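You operate a simulated robot arm through the tools that you are given. There is no shell and no other tool. Be economical: measure what you need, move in short steps, check, and stop when the job is done.

Carry out the task below with a simulated robot arm. There is one attempt and no reset: what you move stays moved.

## Task
Put things in order on the top of the side table. At the end: the silver oven thermometer stands where the clear glass stood; the clear glass from the top of the side table stands where the purple berry custard pot stood; the purple berry custard pot stands where the white tub (marked "BEANS") stood; the white tub from the top of the side table is on the blue coaster; whatever was shut is shut again. Leave all else as you found it, and nothing knocked over.
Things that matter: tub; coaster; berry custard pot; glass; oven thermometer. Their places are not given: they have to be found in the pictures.

The check looks at the end state, three seconds after you hand in, the way a careful person would. Anything else that was tipped, shoved, dropped, spilled or broken makes it a failure.

## Robot
A 7-joint arm with a two-finger parallel gripper, fixed in place. Base frame: the origin is at the foot of the arm, x ahead of it, y to its left, z up; the work surface is at about z = 0. Lengths are in mm, angles in rad, forces in N, time in s.
With the tool pointing down near the work surface it reaches from about 220 to 580 mm from the base axis. Its first joint turns from -1.152 to 1.152 rad. Payload 2.5 kg.
The tool frame sits at the grasp point between the pads (the TCP): z along the fingers, y along the line on which they close. The tips reach 23 mm beyond it. Largest opening 94 mm; finger width 38, thickness 10; the body of the gripper, 54 by 96 mm, starts 39 mm behind the TCP.
Orientation is that of the tool frame in the base frame, as a unit quaternion [x, y, z, w]. With the fingers straight down and closing along the base's y, the tool's x points along the base's -x, its y along +y and its z along -z.

## Interface
- The arm moves only by the tool servo_tool. Its argument "motion" is a list of rows, each a list of 7 numbers: the turn, a rotation vector about the base's x, y, z in units of 60 degrees (1.0 is 60 degrees), then the shift along the base's x, y, z in units of 250 mm (1.0 is 250 mm), then the closure, from 0 (fully open) to 1 (shut). In form: [[wx, wy, wz, x, y, z, hand], ...]. A call has 1 to 20 rows; each row is the pose to reach, as a shift and turn from the pose commanded when the call began. A call with a number of a shift or a turn outside -1 to 1 is refused whole. Rows are played at 5 a second. More than 50 mm and 0.15 rad between two rows, or a gripper value outside its range, and nothing of the call is played. A pose out of reach is approached as far as the arm can. The call stops where the force on the tool passes 40 N (or 10 N more than at its start, if that is more) or the arm is blocked; 0.2 s more then pass. The fingers move at their own pace (about 108 mm/s each) and stop on an object; they squeeze with about 44 N. The grip force told is the motor's: it shows also when the fingers shut on nothing. Time passes only in rows, and 0.2 s behind the last, so rows that repeat a pose let the fingers close. It gives the time, the measured TCP pose, the force on the tool (base axes), the opening and the grip force at its end, in the units of the frame above (readings bear some noise).
- Cameras (640 x 400 px; columns grow to the right, rows downward): "scene" is fixed at [123.3, -416.6, 532]; the picture's right is [0.77, -0.64, 0.00], its down [-0.42, -0.51, -0.75] and it looks along [0.48, 0.58, -0.66] (base axes); focal length 314 px, centre (320, 200). "wrist" rides on the gripper at [-39, 0, -44] in the tool frame; the picture's right is [0.00, -1.00, 0.00], its down [0.97, 0.00, -0.24] and it looks along [0.24, 0.00, 0.97] (tool axes); focal length 218 px, centre (320, 200).
- capture(camera): a new picture of that camera. It takes no simulated time.
- pixel_to_xyz(camera, pixels): for up to 12 pixels [column, row] of the newest picture of that camera ("zoom" is the newest enlarged one), the place [x, y, z] in the base frame of the surface seen there, good to about 2 mm. It takes no simulated time.
- inspect(camera, box): a new picture of the part [left, top, right, bottom] of that camera's present view, enlarged. It takes no simulated time.
- close_job(): hands the job in; it is judged then, once.

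Keep the steps short. Do not move on a guess: measure, check each grasp and each placing, and mend mistakes. In all there are 80 turns and 54 pictures (those below and enlarged ones count). Leave the gripper open and the arm clear of the work at the hand-in unless told otherwise, and finish with a single line.

The tools are called after "Emit:" as a command line: name --pt "numbers of a row" for each row, then --argument value for the rest, lists and objects as JSON in quotes. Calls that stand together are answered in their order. servo_tool: Moves the arm, as the interface text tells. Its arguments: {"type":"object","properties":{"motion":{"type":"array","items":{"type":"array","items":{"type":"number"}}}},"required":["motion"]} The other tools are called the same way: capture (camera) takes a picture; pixel_to_xyz (camera, pixels) gives the place of the surface under pixels of a picture; inspect (camera, box) takes an enlarged picture of a part of a camera's view; close_job () hands the job in.

At the start:

```text
time_s: 0.0
position: [400.3, -84.6, 282.2]
ee_rot: [0.0, 1.0, 0.0, 0.001]
contact_force: [0.3, 0.4, -0.1]
grip_width: 93.7
finger_force: 0.1
```

scene: 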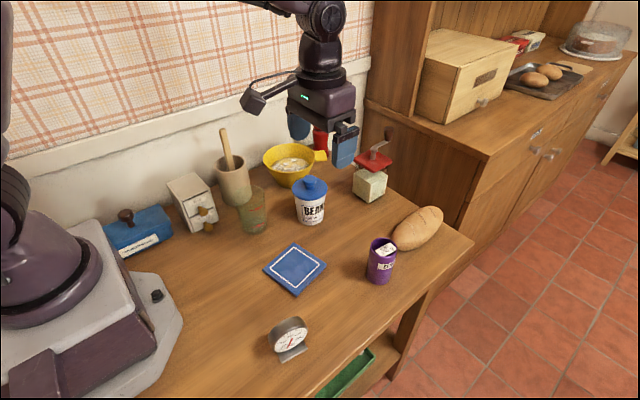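
wrist: 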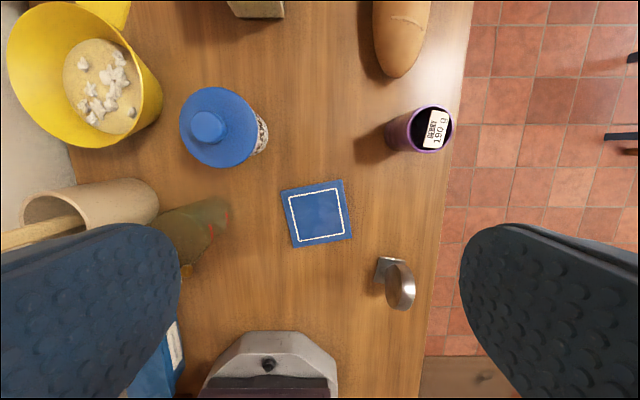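

I see the tub, glass, coaster, purple pot and thermometer. I'll zoom in on the scene first to get details.

Emit:
inspect --camera "scene" --box '[160, 120, 480, 320]'

Emit:
inspect --camera "scene" --box '[220, 290, 380, 390]'

```text
2.00 times, centred on (320, 220) of scene
```

zoom: 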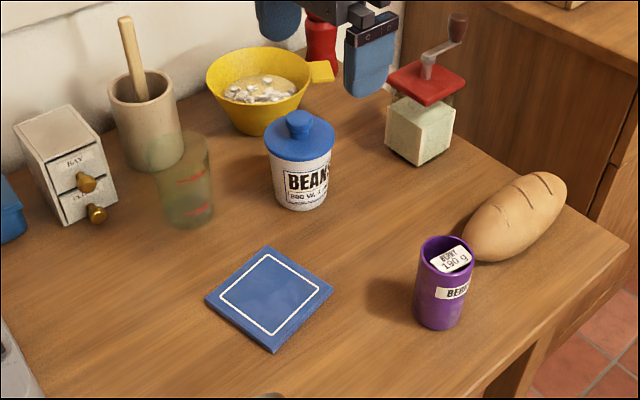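

```text
4.00 times, centred on (300, 340) of scene
```

zoom: 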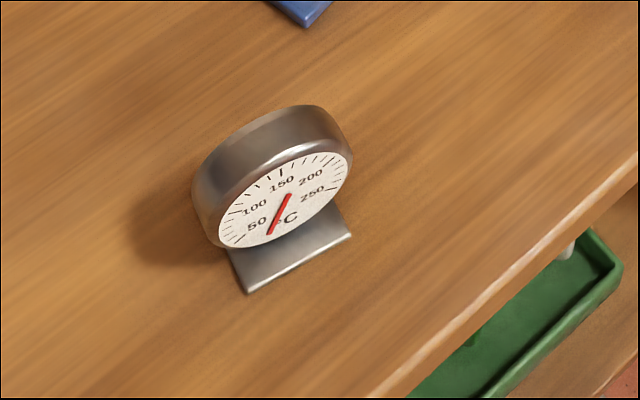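

Now I measure key points: tub, glass, pot, coaster in the scene picture, and the thermometer in the zoom.

Emit:
pixel_to_xyz --camera "scene" --pixels '[[309, 179], [311, 191], [310, 225], [296, 214], [325, 210], [254, 234], [237, 190], [266, 190], [380, 284], [368, 265], [394, 268], [383, 239]]'

Emit:
pixel_to_xyz --camera "scene" --pixels '[[294, 243], [327, 265], [296, 296], [263, 268], [294, 269], [399, 251], [371, 240], [240, 210], [252, 215], [266, 205], [253, 222], [253, 230]]'

Emit:
pixel_to_xyz --camera "zoom" --pixels '[[248, 292], [351, 236], [236, 262], [340, 212], [285, 200], [215, 235], [350, 160], [300, 110], [270, 125], [195, 195], [345, 135], [320, 152]]'

Emit:
pixel_to_xyz --camera "wrist" --pixels '[[208, 127], [256, 127], [180, 127], [220, 88], [222, 167], [375, 258], [408, 262], [378, 282], [402, 309], [222, 215], [434, 110], [404, 130]]'

```text
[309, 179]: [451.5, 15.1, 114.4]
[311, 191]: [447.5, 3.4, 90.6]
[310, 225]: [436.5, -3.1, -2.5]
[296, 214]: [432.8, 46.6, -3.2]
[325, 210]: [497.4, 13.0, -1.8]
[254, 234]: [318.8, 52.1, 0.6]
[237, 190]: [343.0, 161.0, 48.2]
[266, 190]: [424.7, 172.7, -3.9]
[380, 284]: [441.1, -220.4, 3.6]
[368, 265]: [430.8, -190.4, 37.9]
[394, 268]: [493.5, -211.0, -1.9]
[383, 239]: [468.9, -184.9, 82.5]
```

```text
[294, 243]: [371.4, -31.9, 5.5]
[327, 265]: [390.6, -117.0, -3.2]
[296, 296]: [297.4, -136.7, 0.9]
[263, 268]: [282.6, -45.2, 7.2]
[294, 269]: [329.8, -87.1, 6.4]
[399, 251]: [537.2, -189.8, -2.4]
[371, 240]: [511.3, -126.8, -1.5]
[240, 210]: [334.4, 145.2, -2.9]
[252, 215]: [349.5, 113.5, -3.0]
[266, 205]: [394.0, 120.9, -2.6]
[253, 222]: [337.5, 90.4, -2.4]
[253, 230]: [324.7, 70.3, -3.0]
```

```text
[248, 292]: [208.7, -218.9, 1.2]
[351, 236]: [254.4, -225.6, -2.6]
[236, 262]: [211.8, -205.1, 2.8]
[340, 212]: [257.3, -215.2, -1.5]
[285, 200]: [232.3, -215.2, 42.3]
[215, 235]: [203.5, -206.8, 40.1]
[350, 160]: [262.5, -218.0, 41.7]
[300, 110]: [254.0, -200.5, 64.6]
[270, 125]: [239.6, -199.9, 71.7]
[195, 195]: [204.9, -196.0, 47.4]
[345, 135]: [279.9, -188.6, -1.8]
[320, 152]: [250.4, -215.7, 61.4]
```

```text
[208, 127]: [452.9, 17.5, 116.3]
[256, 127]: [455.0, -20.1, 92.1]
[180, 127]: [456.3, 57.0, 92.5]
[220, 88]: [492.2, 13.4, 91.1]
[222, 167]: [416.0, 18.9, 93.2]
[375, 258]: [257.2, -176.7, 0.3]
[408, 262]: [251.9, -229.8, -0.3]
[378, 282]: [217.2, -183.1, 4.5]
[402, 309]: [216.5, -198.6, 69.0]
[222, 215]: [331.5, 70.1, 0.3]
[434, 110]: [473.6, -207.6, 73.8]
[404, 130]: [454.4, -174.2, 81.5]
```

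The tub's lid is about 78 mm wide, centred near (455, 18), rim z≈92 and knob top z≈116. I'll zoom tightly on the tub and the glass to see the lid's lower edge, the body width and the glass outline.

Emit:
inspect --camera "scene" --box '[270, 165, 350, 235]'

Emit:
inspect --camera "scene" --box '[210, 170, 290, 240]'

```text
5.71 times, centred on (310, 200) of scene
```

zoom: 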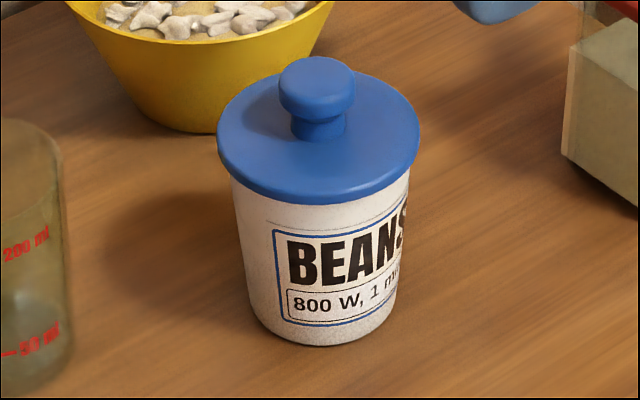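

```text
5.71 times, centred on (250, 205) of scene
```

zoom: 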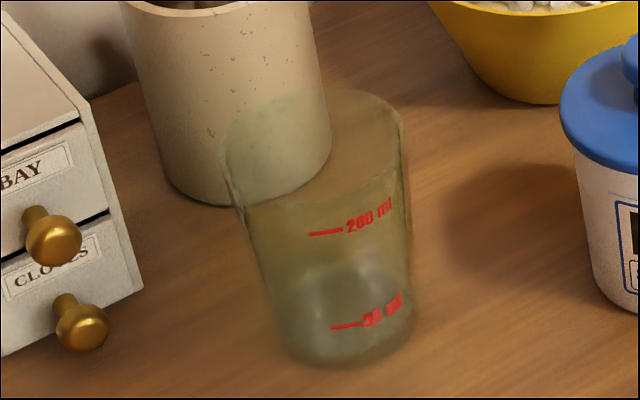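

The tub has a loose-looking lid with a knob, thinner in body than in lid. My plan is to lift the lid off by the knob, move the tub, and then put the lid back. First I hover over the tub to measure it better.

Emit:
servo_tool --pt "0 0 0 0.054 0.103 -0.05 0" --pt "0 0 0 0.108 0.206 -0.1 0" --pt "0 0 0 0.161 0.308 -0.15 0" --pt "0 0 0 0.215 0.41 -0.2 0" --pt "0 0 0 0.215 0.41 -0.2 0"

Emit:
capture --camera "wrist"

```text
time_s: 1.2
position: [454.0, 18.2, 233.2]
ee_rot: [0.002, 1.0, -0.001, 0.0]
contact_force: [0.0, 0.5, -0.5]
grip_width: 94.0
finger_force: 0.0
```

```text
47 pictures are left
```

wrist: 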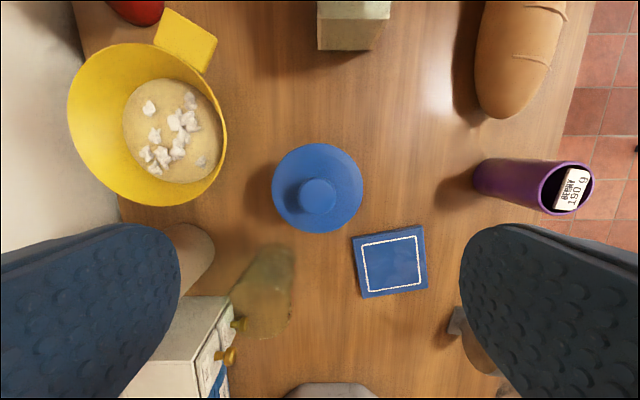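

I measure the knob, lid edges, coaster corners, pot and glass in this wrist view.

Emit:
pixel_to_xyz --camera "wrist" --pixels '[[318, 196], [300, 195], [336, 195], [318, 180], [274, 188], [361, 188], [317, 146], [317, 231], [389, 263], [354, 238], [421, 227], [427, 287]]'

Emit:
pixel_to_xyz --camera "wrist" --pixels '[[361, 297], [542, 188], [591, 187], [567, 164], [560, 212], [530, 118], [477, 100], [285, 250], [262, 246], [292, 310], [240, 318], [224, 150]]'

Emit:
inspect --camera "wrist" --box '[220, 230, 320, 350]'

```text
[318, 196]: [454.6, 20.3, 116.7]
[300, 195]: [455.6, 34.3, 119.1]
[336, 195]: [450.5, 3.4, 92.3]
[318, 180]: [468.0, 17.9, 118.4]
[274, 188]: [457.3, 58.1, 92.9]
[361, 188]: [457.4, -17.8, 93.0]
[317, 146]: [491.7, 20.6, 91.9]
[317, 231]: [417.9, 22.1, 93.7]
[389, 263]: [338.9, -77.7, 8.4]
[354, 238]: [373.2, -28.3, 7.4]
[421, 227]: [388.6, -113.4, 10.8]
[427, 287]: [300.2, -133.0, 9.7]
```

```text
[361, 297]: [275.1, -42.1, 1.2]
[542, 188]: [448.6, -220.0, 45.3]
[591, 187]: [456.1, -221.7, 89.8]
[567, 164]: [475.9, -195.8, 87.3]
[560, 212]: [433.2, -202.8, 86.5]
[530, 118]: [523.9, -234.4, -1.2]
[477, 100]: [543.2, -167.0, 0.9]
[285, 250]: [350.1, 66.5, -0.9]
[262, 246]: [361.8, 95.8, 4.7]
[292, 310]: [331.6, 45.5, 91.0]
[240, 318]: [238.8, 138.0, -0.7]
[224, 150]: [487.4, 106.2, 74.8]
```

```text
3.33 times, centred on (270, 290) of wrist
```

zoom: 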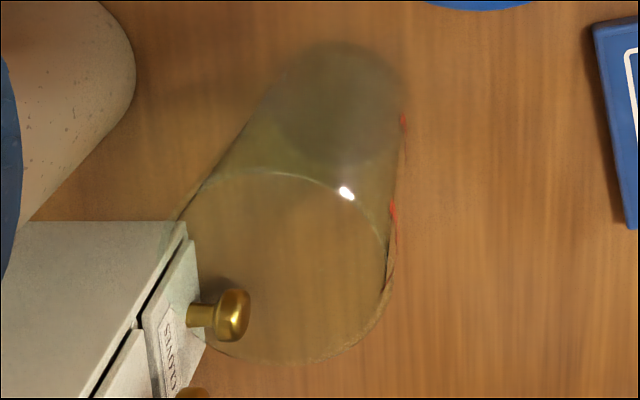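

The tub axis is at (455, 20), knob top z≈118 and lid top z≈93. I go down onto the knob with the TCP at z=120 (tips at 97) and close.

Emit:
servo_tool --pt "0 0 0 0.004 0.009 -0.16 0" --pt "0 0 0 0.004 0.009 -0.32 0" --pt "0 0 0 0.004 0.009 -0.42 0" --pt "0 0 0 0.004 0.009 -0.452 0" --pt "0 0 0 0.004 0.009 -0.452 0" --pt "0 0 0 0.004 0.009 -0.452 1" --pt "0 0 0 0.004 0.009 -0.452 1" --pt "0 0 0 0.004 0.009 -0.452 1" --pt "0 0 0 0.004 0.009 -0.452 1"

Emit:
inspect --camera "scene" --box '[250, 130, 370, 240]'

```text
time_s: 3.2
position: [455.4, 19.9, 118.6]
ee_rot: [0.0, 1.0, 0.001, 0.0]
contact_force: [-0.1, 0.0, -2.4]
grip_width: 28.3
finger_force: 44.1
```

```text
3.64 times, centred on (310, 185) of scene
```

zoom: 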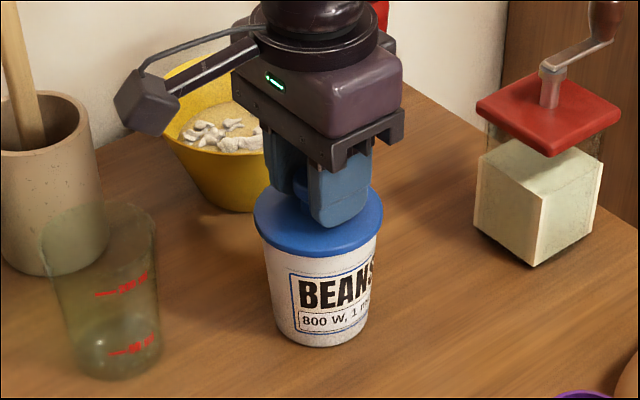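

The knob is held at 28.3 mm. I lift gently by 20 mm to see whether the lid comes off or the tub comes along.

Emit:
servo_tool --pt "0 0 0 0 0 0.02 1" --pt "0 0 0 0 0 0.05 1" --pt "0 0 0 0 0 0.08 1" --pt "0 0 0 0 0 0.08 1"

Emit:
inspect --camera "scene" --box '[250, 130, 370, 240]'

```text
time_s: 4.2
position: [454.6, 20.0, 140.7]
ee_rot: [0.0, 1.0, 0.0, 0.001]
contact_force: [-0.3, -0.1, 1.6]
grip_width: 0.0
finger_force: 42.4
```

```text
3.64 times, centred on (310, 185) of scene
```

zoom: 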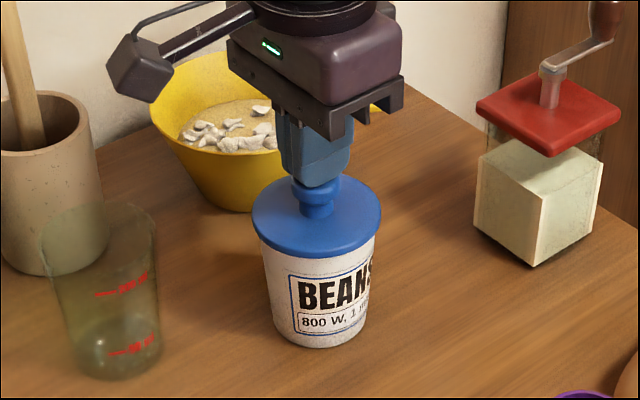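

The fingers slipped off the rounded knob, and the tub and lid look unmoved. Next I try the lid's straight rim: open here, go down until the tips are just below the rim (TCP z≈103), and close.

Emit:
servo_tool --pt "0 0 0 0 0 0.02 0" --pt "0 0 0 0 0 0.02 0" --pt "0 0 0 0 0 0.02 0" --pt "0 0 0 0 0 -0.07 0" --pt "0 0 0 0 0 -0.146 0" --pt "0 0 0 0 0 -0.146 0" --pt "0 0 0 0 0 -0.146 1" --pt "0 0 0 0 0 -0.146 1" --pt "0 0 0 0 0 -0.146 1"

Emit:
inspect --camera "scene" --box '[250, 130, 370, 240]'

```text
time_s: 6.2
position: [454.9, 20.6, 104.4]
ee_rot: [0.0, 1.0, 0.0, 0.0]
contact_force: [0.7, -0.7, -0.5]
grip_width: 78.2
finger_force: 43.8
```

```text
3.64 times, centred on (310, 185) of scene
```

zoom: 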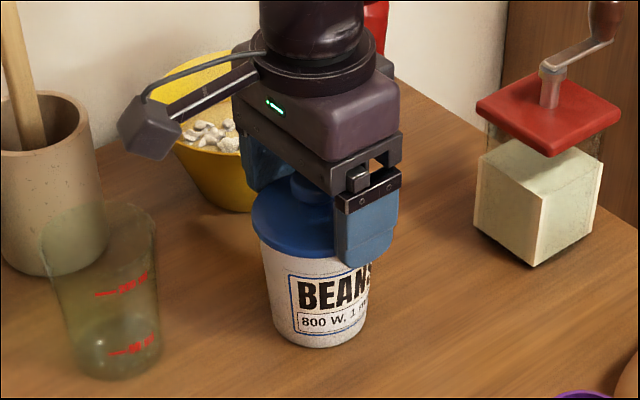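

The fingers hold the rim at 78.2 mm. I lift 15 mm slowly and look.

Emit:
servo_tool --pt "0 0 0 0 0 0.015 1" --pt "0 0 0 0 0 0.03 1" --pt "0 0 0 0 0 0.045 1" --pt "0 0 0 0 0 0.06 1" --pt "0 0 0 0 0 0.06 1"

Emit:
inspect --camera "scene" --box '[250, 130, 370, 240]'

```text
time_s: 7.4
position: [453.2, 20.2, 117.6]
ee_rot: [0.0, 1.0, 0.0, 0.0]
contact_force: [-0.1, -1.0, -2.4]
grip_width: 78.0
finger_force: 44.1
```

```text
3.64 times, centred on (310, 185) of scene
```

zoom: 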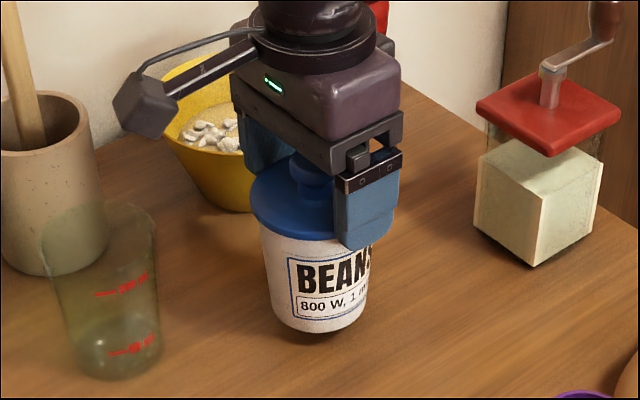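

The tub and lid came up together, with a weight of about 2.4 N, so the lid sits firmly. I raise it a little more and carry it slowly over the coaster centre at (335, -82).

Emit:
servo_tool --pt "0 0 0 0 0 0.03 1" --pt "0 0 0 0 0 0.06 1" --pt "0 0 0 -0.06 -0.051 0.06 1" --pt "0 0 0 -0.12 -0.102 0.06 1" --pt "0 0 0 -0.18 -0.153 0.06 1" --pt "0 0 0 -0.24 -0.204 0.06 1" --pt "0 0 0 -0.3 -0.255 0.06 1" --pt "0 0 0 -0.36 -0.306 0.06 1" --pt "0 0 0 -0.42 -0.357 0.06 1" --pt "0 0 0 -0.48 -0.408 0.06 1" --pt "0 0 0 -0.48 -0.408 0.06 1" --pt "0 0 0 -0.48 -0.408 0.06 1"

Emit:
inspect --camera "scene" --box '[220, 160, 380, 310]'

```text
time_s: 10.0
position: [332.8, -81.1, 133.7]
ee_rot: [0.0, 1.0, 0.0, 0.001]
contact_force: [0.0, 0.6, -3.8]
grip_width: 78.1
finger_force: 44.6
```

```text
2.67 times, centred on (300, 235) of scene
```

zoom: 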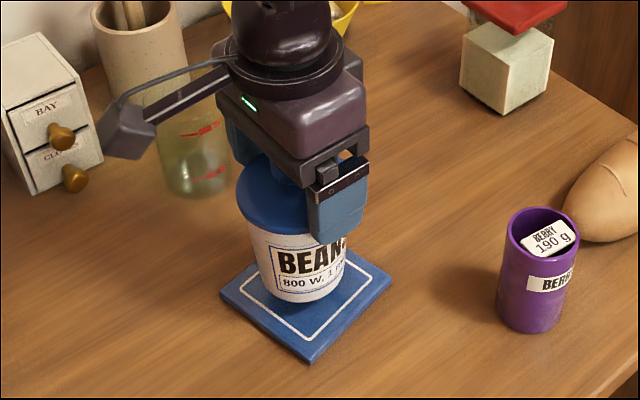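

The tub hangs over the coaster about 22 mm up. I lower it 19 mm, then creep the rest and read the force.

Emit:
servo_tool --pt "0 0 0 0 0 -0.03 1" --pt "0 0 0 0 0 -0.06 1" --pt "0 0 0 0 0 -0.076 1" --pt "0 0 0 0 0 -0.082 1" --pt "0 0 0 0 0 -0.082 1"

Emit:
inspect --camera "scene" --box '[240, 210, 350, 310]'

```text
time_s: 11.2
position: [333.7, -81.8, 112.3]
ee_rot: [0.0, 1.0, 0.0, 0.0]
contact_force: [-0.6, 0.0, -1.3]
grip_width: 78.2
finger_force: 44.3
```

```text
4.00 times, centred on (295, 260) of scene
```

zoom: 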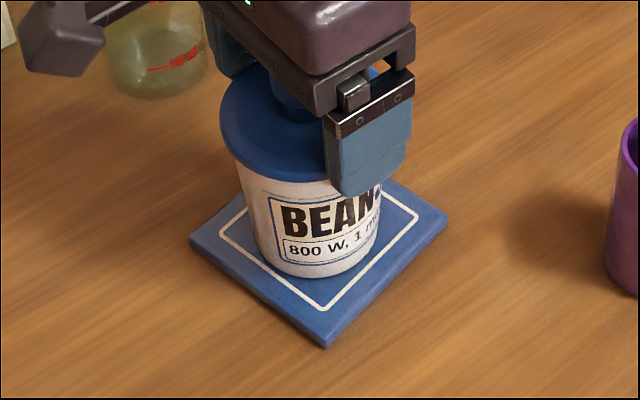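

It is touching (force fell to -1.3 N) and well inside the coaster. I press 1 mm further, then open and rise.

Emit:
servo_tool --pt "0 0 0 0 0 -0.005 1" --pt "0 0 0 0 0 -0.005 0.15" --pt "0 0 0 0 0 -0.005 0" --pt "0 0 0 0 0 -0.005 0" --pt "0 0 0 0 0 0.1 0" --pt "0 0 0 0 0 0.28 0" --pt "0 0 0 0 0 0.46 0" --pt "0 0 0 0 0 0.64 0"

Emit:
capture --camera "scene"

Emit:
capture --camera "wrist"

```text
time_s: 13.0
position: [334.1, -83.3, 271.1]
ee_rot: [0.0, 1.0, 0.0, 0.0]
contact_force: [-0.1, 0.0, -0.9]
grip_width: 94.0
finger_force: 0.0
```

```text
39 pictures are left
```

scene: 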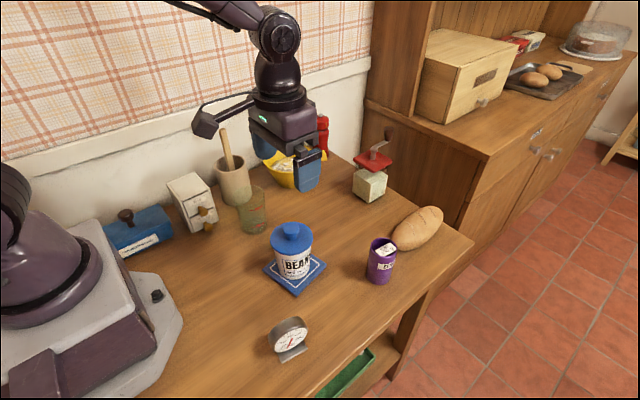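

```text
38 pictures are left
```

wrist: 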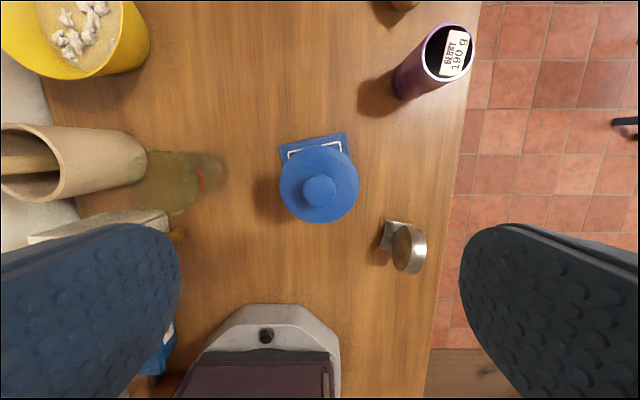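

The tub stands on the coaster with its lid on. Next is the purple pot: I hover above it to refine its centre.

Emit:
servo_tool --pt "0 0 0 0.12 -0.117 0 0" --pt "0 0 0 0.24 -0.234 0 0" --pt "0 0 0 0.36 -0.351 -0.06 0" --pt "0 0 0 0.484 -0.468 -0.16 0" --pt "0 0 0 0.484 -0.468 -0.16 0"

Emit:
capture --camera "wrist"

```text
time_s: 14.2
position: [454.5, -197.3, 231.5]
ee_rot: [0.001, 1.0, 0.0, 0.0]
contact_force: [-0.6, -0.6, 0.2]
grip_width: 94.2
finger_force: 0.2
```

```text
37 pictures are left
```

wrist: 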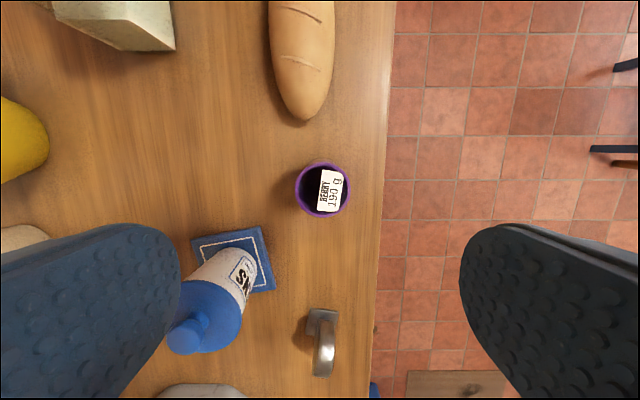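

Emit:
pixel_to_xyz --camera "wrist" --pixels '[[296, 190], [350, 190], [322, 164], [322, 216], [300, 172], [345, 207], [301, 122], [298, 196], [325, 185], [317, 197]]'

Emit:
inspect --camera "wrist" --box '[280, 150, 370, 230]'

```text
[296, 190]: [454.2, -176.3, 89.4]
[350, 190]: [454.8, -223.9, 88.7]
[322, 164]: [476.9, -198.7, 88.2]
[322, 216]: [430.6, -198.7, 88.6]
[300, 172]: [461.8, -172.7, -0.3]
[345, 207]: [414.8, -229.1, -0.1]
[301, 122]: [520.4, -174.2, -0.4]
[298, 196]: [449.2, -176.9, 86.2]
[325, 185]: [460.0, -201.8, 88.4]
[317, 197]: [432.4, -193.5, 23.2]
```

```text
5.00 times, centred on (325, 190) of wrist
```

zoom: 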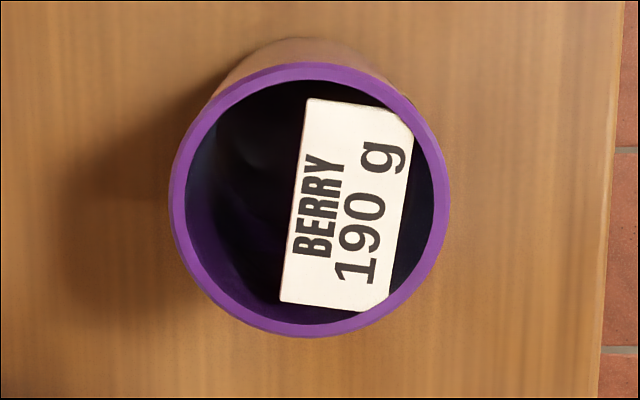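

The pot is centred at (454, -200), about 48 mm wide with its rim at z=89. I go straight down to TCP z≈60 and close.

Emit:
servo_tool --pt "0 0 0 -0.006 -0.005 -0.16 0" --pt "0 0 0 -0.006 -0.005 -0.32 0" --pt "0 0 0 -0.006 -0.005 -0.48 0" --pt "0 0 0 -0.006 -0.005 -0.6 0" --pt "0 0 0 -0.006 -0.005 -0.684 0" --pt "0 0 0 -0.006 -0.005 -0.684 0" --pt "0 0 0 -0.006 -0.005 -0.684 1" --pt "0 0 0 -0.006 -0.005 -0.684 1" --pt "0 0 0 -0.006 -0.005 -0.684 1" --pt "0 0 0 -0.006 -0.005 -0.684 1"

Emit:
inspect --camera "scene" --box '[310, 170, 470, 300]'

```text
time_s: 16.4
position: [452.8, -201.1, 61.4]
ee_rot: [0.0, 1.0, 0.0, 0.0]
contact_force: [-0.2, 0.0, 0.0]
grip_width: 49.3
finger_force: 44.2
```

```text
3.08 times, centred on (390, 235) of scene
```

zoom: 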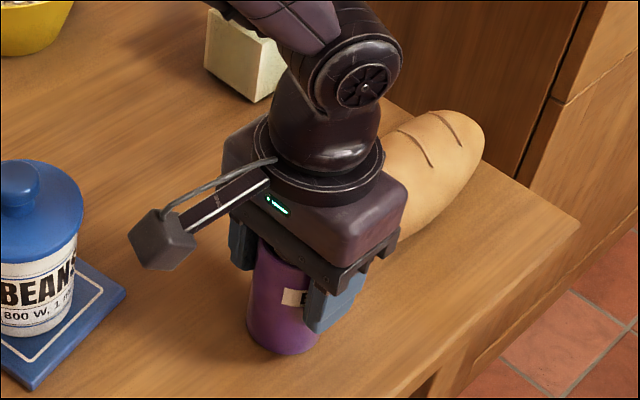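

The pot is gripped at 49.3 mm. I lift it 30 mm and carry it along +y to the tub's old place at (455, 20).

Emit:
servo_tool --pt "0 0 0 0 0 0.04 1" --pt "0 0 0 0 0 0.08 1" --pt "0 0 0 0 0 0.12 1" --pt "0 0 0 0 0.1 0.12 1" --pt "0 0 0 0 0.21 0.12 1" --pt "0 0 0 0 0.33 0.12 1" --pt "0 0 0 0 0.45 0.12 1" --pt "0 0 0 0 0.57 0.12 1" --pt "0 0 0 0 0.69 0.12 1" --pt "0 0 0 0 0.8 0.12 1" --pt "0 0 0 0.002 0.881 0.12 1" --pt "0 0 0 0.002 0.881 0.12 1" --pt "0 0 0 0.002 0.881 0.12 1"

Emit:
inspect --camera "scene" --box '[230, 120, 390, 240]'

```text
time_s: 19.2
position: [454.1, 19.5, 90.5]
ee_rot: [0.0, 1.0, 0.0, 0.001]
contact_force: [-0.6, 0.6, -2.1]
grip_width: 49.0
finger_force: 44.3
```

```text
3.33 times, centred on (310, 180) of scene
```

zoom: 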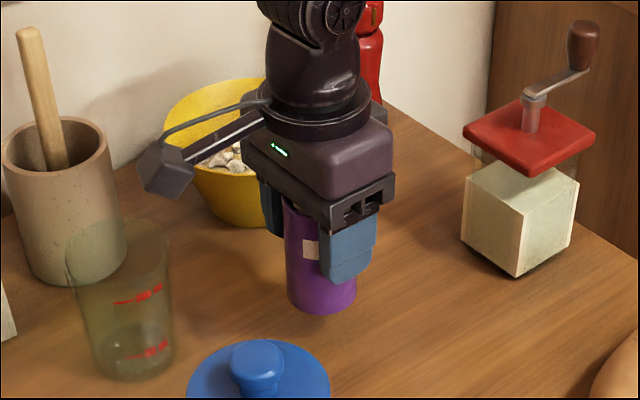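

The pot hangs over the spot. I lower it 30 mm to its lifting height, check the force, release and rise.

Emit:
servo_tool --pt "0 0 0 0 0 -0.05 1" --pt "0 0 0 0 0 -0.09 1" --pt "0 0 0 0 0 -0.112 1" --pt "0 0 0 0 0 -0.119 1" --pt "0 0 0 0 0 -0.119 1"

Emit:
inspect --camera "scene" --box '[230, 120, 390, 240]'

```text
time_s: 20.4
position: [455.1, 20.9, 61.7]
ee_rot: [0.0, 1.0, -0.001, 0.0]
contact_force: [0.2, -0.3, -0.1]
grip_width: 48.9
finger_force: 44.2
```

```text
3.33 times, centred on (310, 180) of scene
```

zoom: 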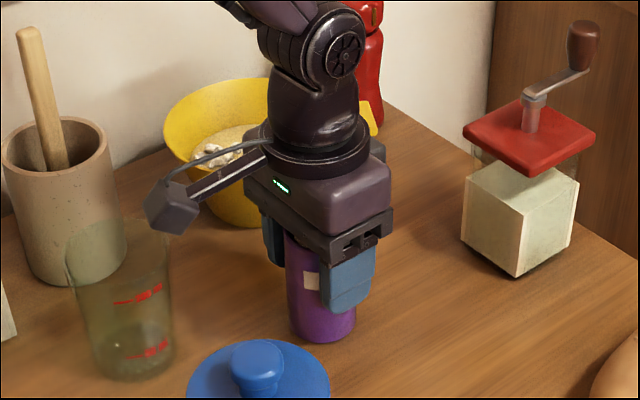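

The force is near zero, so the pot stands. There's also a boom sticking out of the gripper to the left in the picture; I measure where it is, since it may matter near the mortar.

Emit:
pixel_to_xyz --camera "zoom" --pixels '[[170, 185], [165, 220], [190, 205], [150, 200], [235, 165], [195, 190], [325, 200], [45, 270], [100, 125], [5, 150]]'

Emit:
servo_tool --pt "0 0 0 0 0 0 0.4" --pt "0 0 0 0 0 0 0" --pt "0 0 0 0 0 0 0" --pt "0 0 0 0 0 0.15 0" --pt "0 0 0 0 0 0.33 0" --pt "0 0 0 0 0 0.51 0" --pt "0 0 0 0 0 0.69 0" --pt "0 0 0 0 0 0.8 0"

Emit:
capture --camera "wrist"

```text
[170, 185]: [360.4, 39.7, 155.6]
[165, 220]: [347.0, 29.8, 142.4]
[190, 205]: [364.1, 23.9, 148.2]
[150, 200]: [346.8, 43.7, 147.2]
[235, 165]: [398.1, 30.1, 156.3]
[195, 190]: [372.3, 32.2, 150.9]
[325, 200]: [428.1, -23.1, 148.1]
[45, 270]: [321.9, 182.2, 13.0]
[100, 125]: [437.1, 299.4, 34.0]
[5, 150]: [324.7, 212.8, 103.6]
```

```text
time_s: 22.2
position: [454.4, 20.8, 262.8]
ee_rot: [0.001, 1.0, 0.0, 0.0]
contact_force: [-0.8, -0.1, 0.0]
grip_width: 94.2
finger_force: 0.0
```

```text
32 pictures are left
```

wrist: 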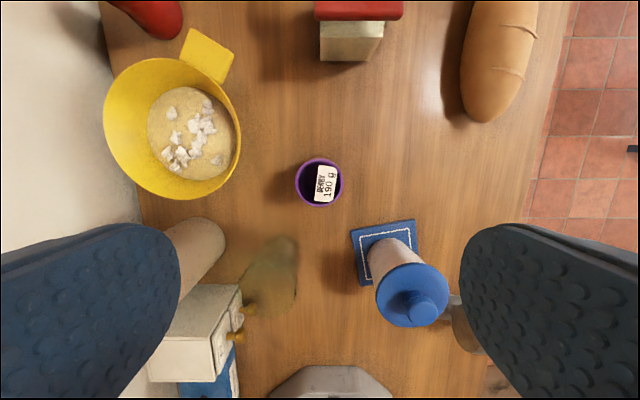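

The pot stands upright in the tub's old place. The boom extends 100 mm toward -x, about 85 mm above the TCP. Next I hover above the glass.

Emit:
servo_tool --pt "0 0 0 -0.16 0.09 0 0" --pt "0 0 0 -0.32 0.18 0 0" --pt "0 0 0 -0.48 0.27 0 0" --pt "0 0 0 -0.48 0.27 0 0"

Emit:
capture --camera "wrist"

Emit:
inspect --camera "wrist" --box '[200, 100, 440, 300]'

```text
time_s: 23.2
position: [332.8, 86.6, 261.4]
ee_rot: [0.0, 1.0, 0.001, 0.0]
contact_force: [0.0, 1.1, 0.2]
grip_width: 94.1
finger_force: 0.2
```

```text
31 pictures are left
```

wrist: 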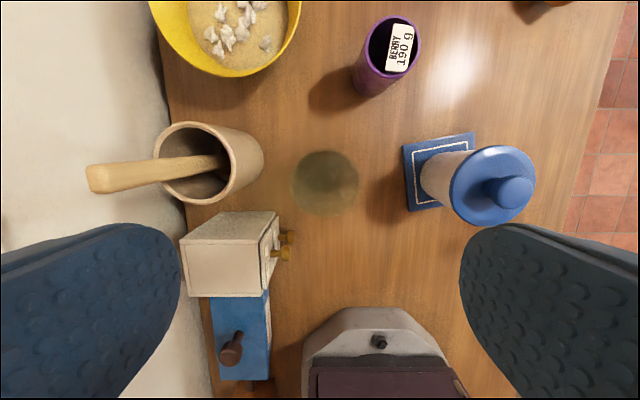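

```text
2.00 times, centred on (320, 200) of wrist
```

zoom: 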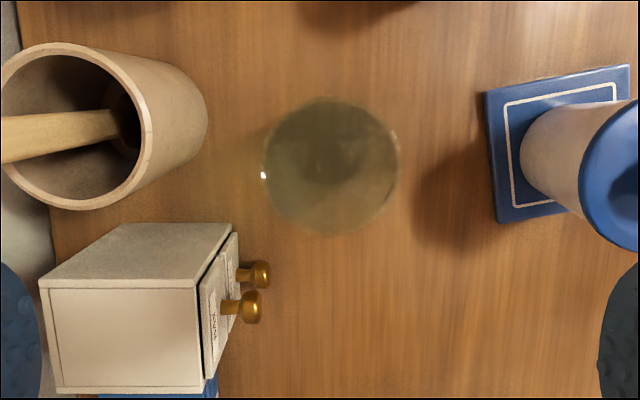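

The glass rim circle in the wrist picture is centred near (325, 183), about 68 px wide. I measure points on the rim, mortar, and drawer knobs.

Emit:
pixel_to_xyz --camera "zoom" --pixels '[[263, 176], [264, 160], [397, 168], [330, 99], [330, 235], [380, 122], [285, 215], [375, 218], [205, 130], [260, 275], [238, 240], [140, 120]]'

Emit:
inspect --camera "wrist" --box '[280, 140, 370, 225]'

```text
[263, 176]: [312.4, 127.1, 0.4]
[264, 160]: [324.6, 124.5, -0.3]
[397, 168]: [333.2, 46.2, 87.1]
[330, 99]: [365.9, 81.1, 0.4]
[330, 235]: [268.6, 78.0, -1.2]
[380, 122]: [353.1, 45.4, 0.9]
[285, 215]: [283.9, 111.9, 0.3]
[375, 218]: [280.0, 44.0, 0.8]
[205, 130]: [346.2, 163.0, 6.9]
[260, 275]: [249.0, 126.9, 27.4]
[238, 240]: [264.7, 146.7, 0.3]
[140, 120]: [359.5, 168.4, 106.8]
```

```text
4.71 times, centred on (325, 182) of wrist
```

zoom: 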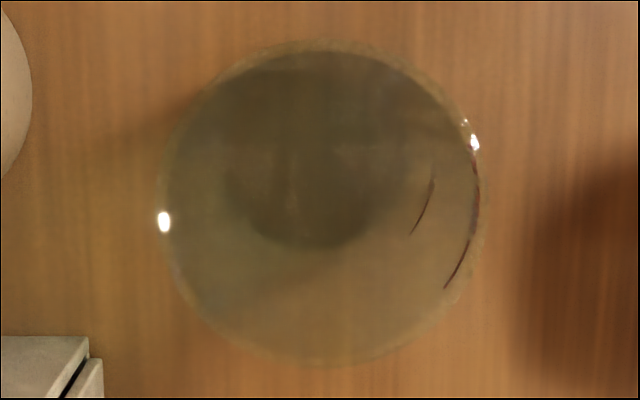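

The rim is centred at (335.5, 81), 68 mm wide, z≈88. The mortar starts at y≈163 and the knobs are at x≈249, so the open fingers (y 24–138) have room. I descend to TCP z≈60 and close.

Emit:
servo_tool --pt "0 0 0 0.002 -0.027 -0.15 0" --pt "0 0 0 0.002 -0.027 -0.3 0" --pt "0 0 0 0.002 -0.027 -0.45 0" --pt "0 0 0 0.002 -0.027 -0.6 0" --pt "0 0 0 0.002 -0.027 -0.72 0" --pt "0 0 0 0.002 -0.027 -0.804 0" --pt "0 0 0 0.002 -0.027 -0.804 0" --pt "0 0 0 0.002 -0.027 -0.804 1" --pt "0 0 0 0.002 -0.027 -0.804 1" --pt "0 0 0 0.002 -0.027 -0.804 1" --pt "0 0 0 0.002 -0.027 -0.804 1"

Emit:
inspect --camera "scene" --box '[170, 130, 330, 250]'

```text
time_s: 25.6
position: [335.0, 79.9, 61.4]
ee_rot: [0.0, 1.0, 0.0, 0.0]
contact_force: [0.6, 0.6, 0.0]
grip_width: 69.6
finger_force: 44.5
```

```text
3.33 times, centred on (250, 190) of scene
```

zoom: 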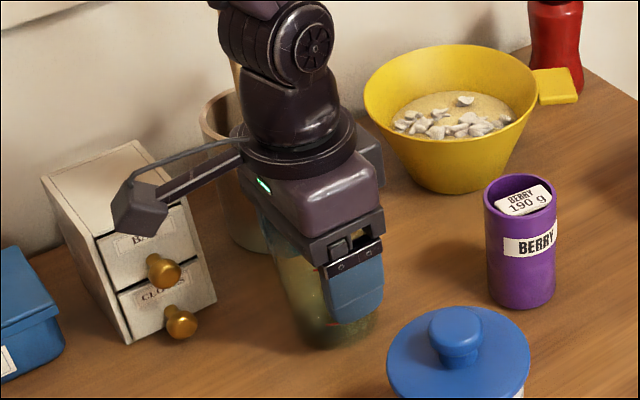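

The glass is held at 69.6 mm. I lift 20 mm gently and check.

Emit:
servo_tool --pt "0 0 0 0 0 0.02 1" --pt "0 0 0 0 0 0.05 1" --pt "0 0 0 0 0 0.08 1" --pt "0 0 0 0 0 0.08 1"

Emit:
inspect --camera "scene" --box '[170, 130, 330, 250]'

```text
time_s: 26.6
position: [334.1, 81.7, 80.1]
ee_rot: [0.0, 1.0, 0.0, 0.0]
contact_force: [-0.6, -0.8, -1.7]
grip_width: 69.8
finger_force: 44.3
```

```text
3.33 times, centred on (250, 190) of scene
```

zoom: 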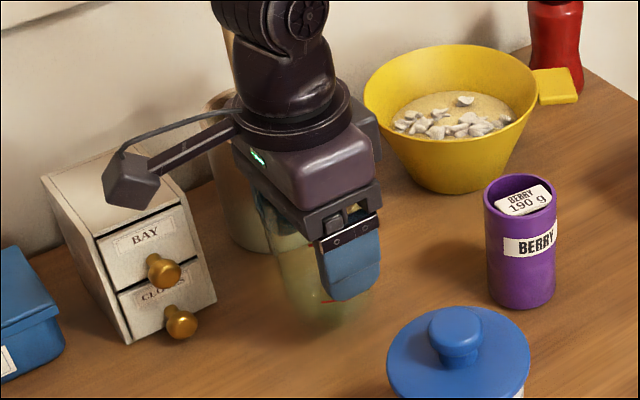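

The glass is up with a weight of about 1.7 N. I raise it 130 mm, well above tub and pot, then carry it halfway toward the pot's old place.

Emit:
servo_tool --pt "0 0 0 0 0 0.1 1" --pt "0 0 0 0 0 0.22 1" --pt "0 0 0 0 0 0.34 1" --pt "0 0 0 0 0 0.46 1" --pt "0 0 0 0 0 0.52 1" --pt "0 0 0 0.04 -0.09 0.52 1" --pt "0 0 0 0.08 -0.19 0.52 1" --pt "0 0 0 0.125 -0.3 0.52 1" --pt "0 0 0 0.17 -0.41 0.52 1" --pt "0 0 0 0.215 -0.5 0.52 1" --pt "0 0 0 0.235 -0.56 0.52 1" --pt "0 0 0 0.235 -0.56 0.52 1"

Emit:
servo_tool --pt "0 0 0 0.04 -0.09 0 1" --pt "0 0 0 0.08 -0.19 0 1" --pt "0 0 0 0.125 -0.3 0 1" --pt "0 0 0 0.17 -0.41 0 1" --pt "0 0 0 0.215 -0.51 0 1" --pt "0 0 0 0.24 -0.564 0 1" --pt "0 0 0 0.24 -0.564 0 1" --pt "0 0 0 0.24 -0.564 0 1"

Emit:
capture --camera "scene"

```text
time_s: 29.2
position: [394.8, -59.2, 207.9]
ee_rot: [0.0, 1.0, -0.001, 0.0]
contact_force: [0.0, -0.3, -1.2]
grip_width: 69.3
finger_force: 44.2
```

```text
time_s: 31.0
position: [453.1, -200.6, 209.0]
ee_rot: [0.001, 1.0, 0.0, 0.0]
contact_force: [-0.6, -0.2, -0.6]
grip_width: 69.7
finger_force: 44.2
```

```text
26 pictures are left
```

scene: 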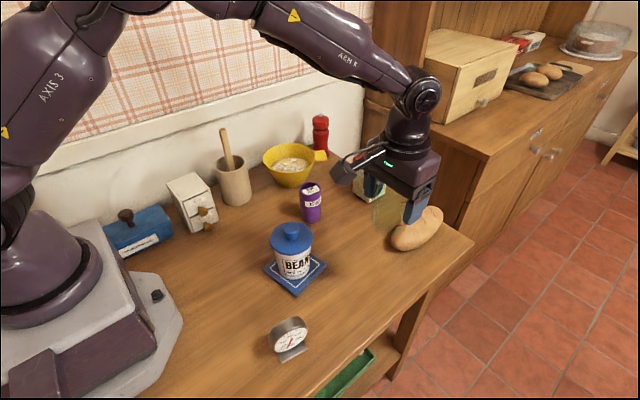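

The glass hangs over the pot's old place. I lower it 130 mm, then creep down the last part.

Emit:
servo_tool --pt "0 0 0 0 0 -0.14 1" --pt "0 0 0 0 0 -0.28 1" --pt "0 0 0 0 0 -0.42 1" --pt "0 0 0 0 0 -0.52 1" --pt "0 0 0 0 0 -0.57 1" --pt "0 0 0 0 0 -0.59 1" --pt "0 0 0 0 0 -0.597 1" --pt "0 0 0 0 0 -0.597 1"

Emit:
inspect --camera "scene" --box '[310, 170, 470, 300]'

```text
time_s: 32.8
position: [452.5, -200.0, 60.3]
ee_rot: [0.001, 1.0, -0.001, 0.0]
contact_force: [-0.1, 0.1, -2.1]
grip_width: 69.5
finger_force: 44.2
```

```text
3.08 times, centred on (390, 235) of scene
```

zoom: 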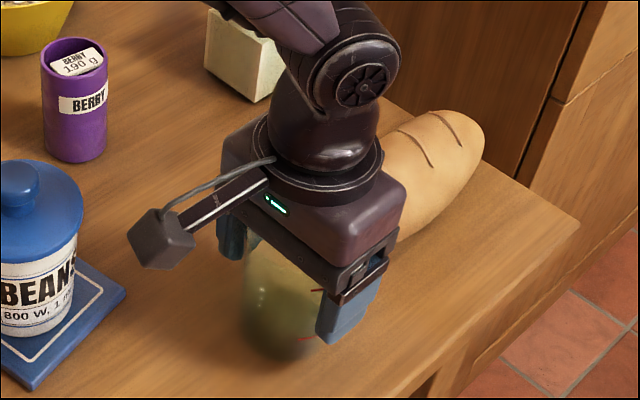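

The force still reads about the weight, so I creep 1 mm further and read again.

Emit:
servo_tool --pt "0 0 0 0 0 -0.003 1" --pt "0 0 0 0 0 -0.005 1" --pt "0 0 0 0 0 -0.005 1"

```text
time_s: 33.6
position: [452.0, -199.0, 61.8]
ee_rot: [-0.001, 1.0, 0.0, 0.001]
contact_force: [-1.3, -1.1, 7.0]
grip_width: 69.6
finger_force: 43.5
```

Now +7 N: it stands firmly on the table. I open and rise.

Emit:
servo_tool --pt "0 0 0 0 0 0.003 1" --pt "0 0 0 0 0 0.003 0.1" --pt "0 0 0 0 0 0.003 0" --pt "0 0 0 0 0 0.003 0" --pt "0 0 0 0 0 0.15 0" --pt "0 0 0 0 0 0.33 0" --pt "0 0 0 0 0 0.51 0" --pt "0 0 0 0 0 0.68 0" --pt "0 0 0 0 0 0.68 0"

Emit:
capture --camera "wrist"

Emit:
inspect --camera "scene" --box '[310, 170, 470, 300]'

```text
time_s: 35.6
position: [452.9, -200.4, 229.7]
ee_rot: [0.0, 1.0, 0.0, 0.001]
contact_force: [-0.2, 0.2, 0.5]
grip_width: 94.1
finger_force: 0.0
```

```text
24 pictures are left
```

wrist: 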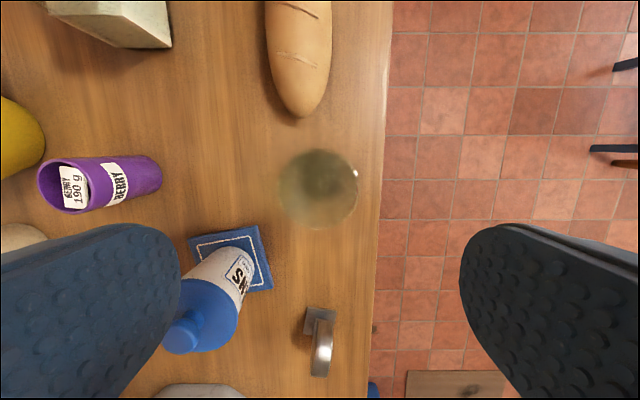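

```text
3.08 times, centred on (390, 235) of scene
```

zoom: 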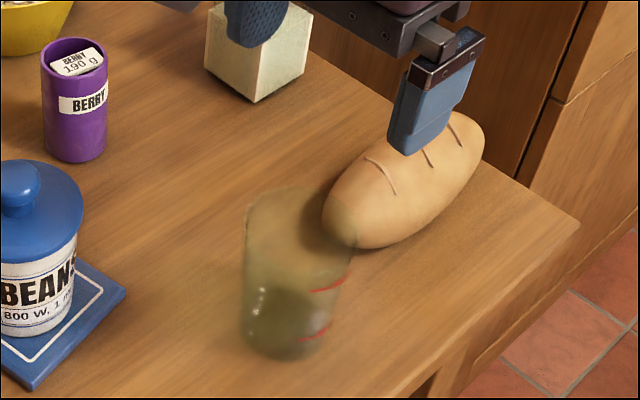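

The glass stands upright. Now the thermometer near (235, -200): I hover over it.

Emit:
servo_tool --pt "0 0 0 -0.15 0 0 0" --pt "0 0 0 -0.3 0 0 0" --pt "0 0 0 -0.45 0 0 0" --pt "0 0 0 -0.6 0 0 0" --pt "0 0 0 -0.75 0 0 0" --pt "0 0 0 -0.876 0 0 0" --pt "0 0 0 -0.876 0 0 0"

Emit:
inspect --camera "wrist" --box '[240, 120, 400, 240]'

```text
time_s: 37.2
position: [232.0, -201.4, 230.2]
ee_rot: [0.002, 1.0, 0.0, 0.0]
contact_force: [0.0, -0.6, 0.4]
grip_width: 94.1
finger_force: 0.0
```

```text
3.33 times, centred on (320, 180) of wrist
```

zoom: 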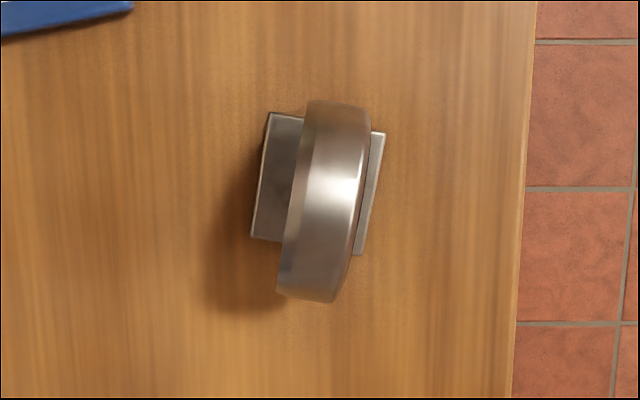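

The drum is seen from above, leaning slightly out of the y-line. I measure the drum edges and the foot plate.

Emit:
pixel_to_xyz --camera "zoom" --pixels '[[270, 114], [252, 238], [382, 134], [358, 252], [305, 180], [358, 195], [332, 190], [312, 108], [365, 110], [284, 290], [332, 298], [330, 150]]'

Emit:
pixel_to_xyz --camera "zoom" --pixels '[[315, 160], [361, 160], [302, 210], [352, 210], [298, 225], [318, 130], [366, 130], [340, 110], [310, 290], [326, 230]]'

```text
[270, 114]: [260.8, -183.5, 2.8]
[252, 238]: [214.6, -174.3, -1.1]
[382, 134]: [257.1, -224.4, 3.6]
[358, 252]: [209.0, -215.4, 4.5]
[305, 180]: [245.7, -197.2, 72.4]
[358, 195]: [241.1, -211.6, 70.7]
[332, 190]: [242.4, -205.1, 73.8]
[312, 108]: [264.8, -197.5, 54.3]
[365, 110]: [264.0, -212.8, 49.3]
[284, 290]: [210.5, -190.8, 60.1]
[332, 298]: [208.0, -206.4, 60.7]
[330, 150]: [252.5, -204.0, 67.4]
```

```text
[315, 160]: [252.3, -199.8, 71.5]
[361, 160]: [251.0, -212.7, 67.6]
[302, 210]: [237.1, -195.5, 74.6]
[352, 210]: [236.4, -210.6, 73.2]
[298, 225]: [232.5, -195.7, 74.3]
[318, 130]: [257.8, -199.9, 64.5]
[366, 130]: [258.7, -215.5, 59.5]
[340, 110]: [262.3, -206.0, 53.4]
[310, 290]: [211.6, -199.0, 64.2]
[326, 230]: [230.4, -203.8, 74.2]
```

The foot is 47×41 mm, centred at (235.4, -199.4); the drum is ~16 mm thick, yawed about -10.5°. I check from the scene camera whether the dial leans.

Emit:
inspect --camera "scene" --box '[250, 300, 330, 370]'

```text
5.71 times, centred on (290, 335) of scene
```

zoom: 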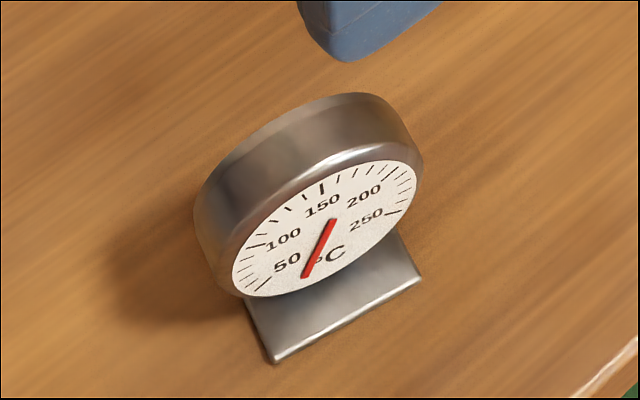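

Emit:
pixel_to_xyz --camera "zoom" --pixels '[[320, 180], [320, 190], [310, 220], [325, 210], [340, 210], [335, 240], [325, 255], [315, 275], [345, 250], [355, 195], [345, 175], [295, 285]]'

Emit:
pixel_to_xyz --camera "zoom" --pixels '[[272, 360], [422, 278], [246, 300], [399, 235], [330, 325], [330, 310], [330, 300], [265, 280], [410, 185], [255, 250], [380, 170]]'

```text
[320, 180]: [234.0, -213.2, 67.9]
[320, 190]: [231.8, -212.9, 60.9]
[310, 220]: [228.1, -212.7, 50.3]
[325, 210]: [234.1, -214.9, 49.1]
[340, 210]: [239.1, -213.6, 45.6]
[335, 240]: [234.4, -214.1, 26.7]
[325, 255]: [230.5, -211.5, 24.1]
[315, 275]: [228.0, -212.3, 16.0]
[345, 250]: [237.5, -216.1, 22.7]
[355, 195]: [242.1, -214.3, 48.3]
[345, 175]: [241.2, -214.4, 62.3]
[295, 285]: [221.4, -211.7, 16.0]
```

```text
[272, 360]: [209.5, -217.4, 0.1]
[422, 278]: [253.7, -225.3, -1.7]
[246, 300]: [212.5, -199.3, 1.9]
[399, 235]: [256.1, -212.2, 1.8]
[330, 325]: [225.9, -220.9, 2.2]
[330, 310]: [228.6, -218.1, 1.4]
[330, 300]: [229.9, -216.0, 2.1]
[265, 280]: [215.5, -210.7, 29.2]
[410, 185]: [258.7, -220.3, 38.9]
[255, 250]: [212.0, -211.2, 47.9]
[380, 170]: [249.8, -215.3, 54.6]
```

The dial is upright: face at y≈-213.5, drum centre about (236, -203.5), z 14–74. I turn the gripper -10.5° about z, descend to TCP z≈50 and close on the drum's faces.

Emit:
servo_tool --pt "0 0 -0.09 0.003 -0.014 0 0" --pt "0 0 -0.178 0.003 -0.014 0 0" --pt "0 0 -0.178 0.003 -0.014 -0.15 0" --pt "0 0 -0.178 0.003 -0.014 -0.3 0" --pt "0 0 -0.178 0.003 -0.014 -0.45 0" --pt "0 0 -0.178 0.003 -0.014 -0.6 0" --pt "0 0 -0.178 0.003 -0.014 -0.72 0" --pt "0 0 -0.178 0.003 -0.014 -0.72 0"

Emit:
capture --camera "wrist"

Emit:
capture --camera "scene"

```text
time_s: 39.0
position: [234.7, -204.0, 51.3]
ee_rot: [0.094, 0.996, -0.001, 0.0]
contact_force: [-0.9, -0.7, 0.7]
grip_width: 94.2
finger_force: 0.1
```

```text
20 pictures are left
```

wrist: 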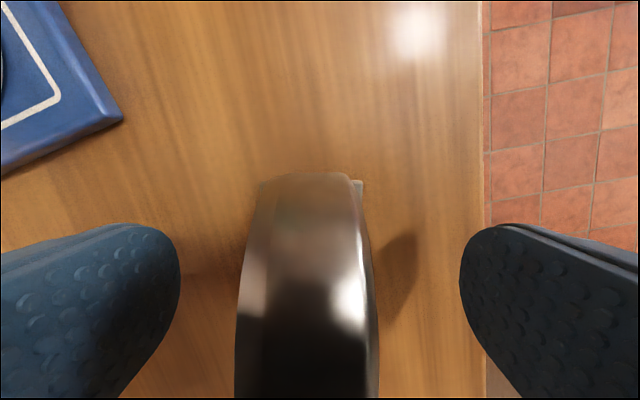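

```text
19 pictures are left
```

scene: 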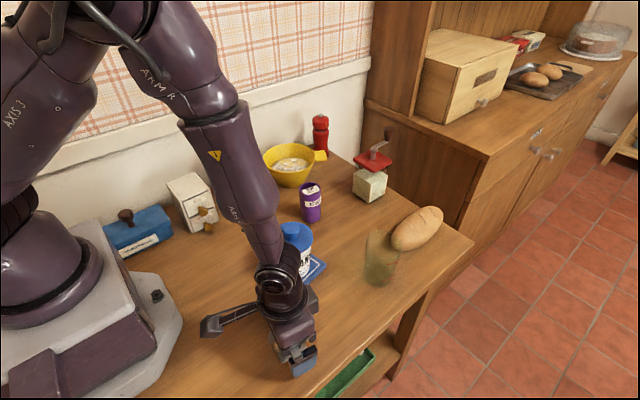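

The drum is aligned, about 2 mm to the +y side of centre. I nudge by 1.5 mm and close.

Emit:
servo_tool --pt "0 0 0 0 0.007 0 0" --pt "0 0 0 0 0.007 0 1" --pt "0 0 0 0 0.007 0 1" --pt "0 0 0 0 0.007 0 1" --pt "0 0 0 0 0.007 0 1" --pt "0 0 0 0 0.007 0 1"

Emit:
servo_tool --pt "0 0 0 0 0 0.02 1" --pt "0 0 0 0 0 0.05 1" --pt "0 0 0 0 0 0.08 1" --pt "0 0 0 0 0 0.08 1"

Emit:
inspect --camera "scene" --box '[220, 270, 380, 390]'

```text
time_s: 40.4
position: [234.8, -202.2, 49.8]
ee_rot: [0.093, 0.996, 0.0, 0.0]
contact_force: [-0.8, -0.6, 0.0]
grip_width: 19.4
finger_force: 43.9
```

```text
time_s: 41.4
position: [235.4, -201.8, 70.7]
ee_rot: [0.093, 0.996, 0.0, 0.0]
contact_force: [-0.6, -0.9, -0.7]
grip_width: 19.3
finger_force: 43.9
```

```text
3.33 times, centred on (300, 330) of scene
```

zoom: 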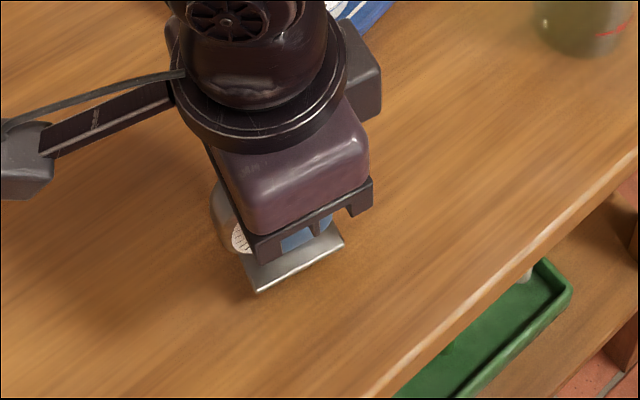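

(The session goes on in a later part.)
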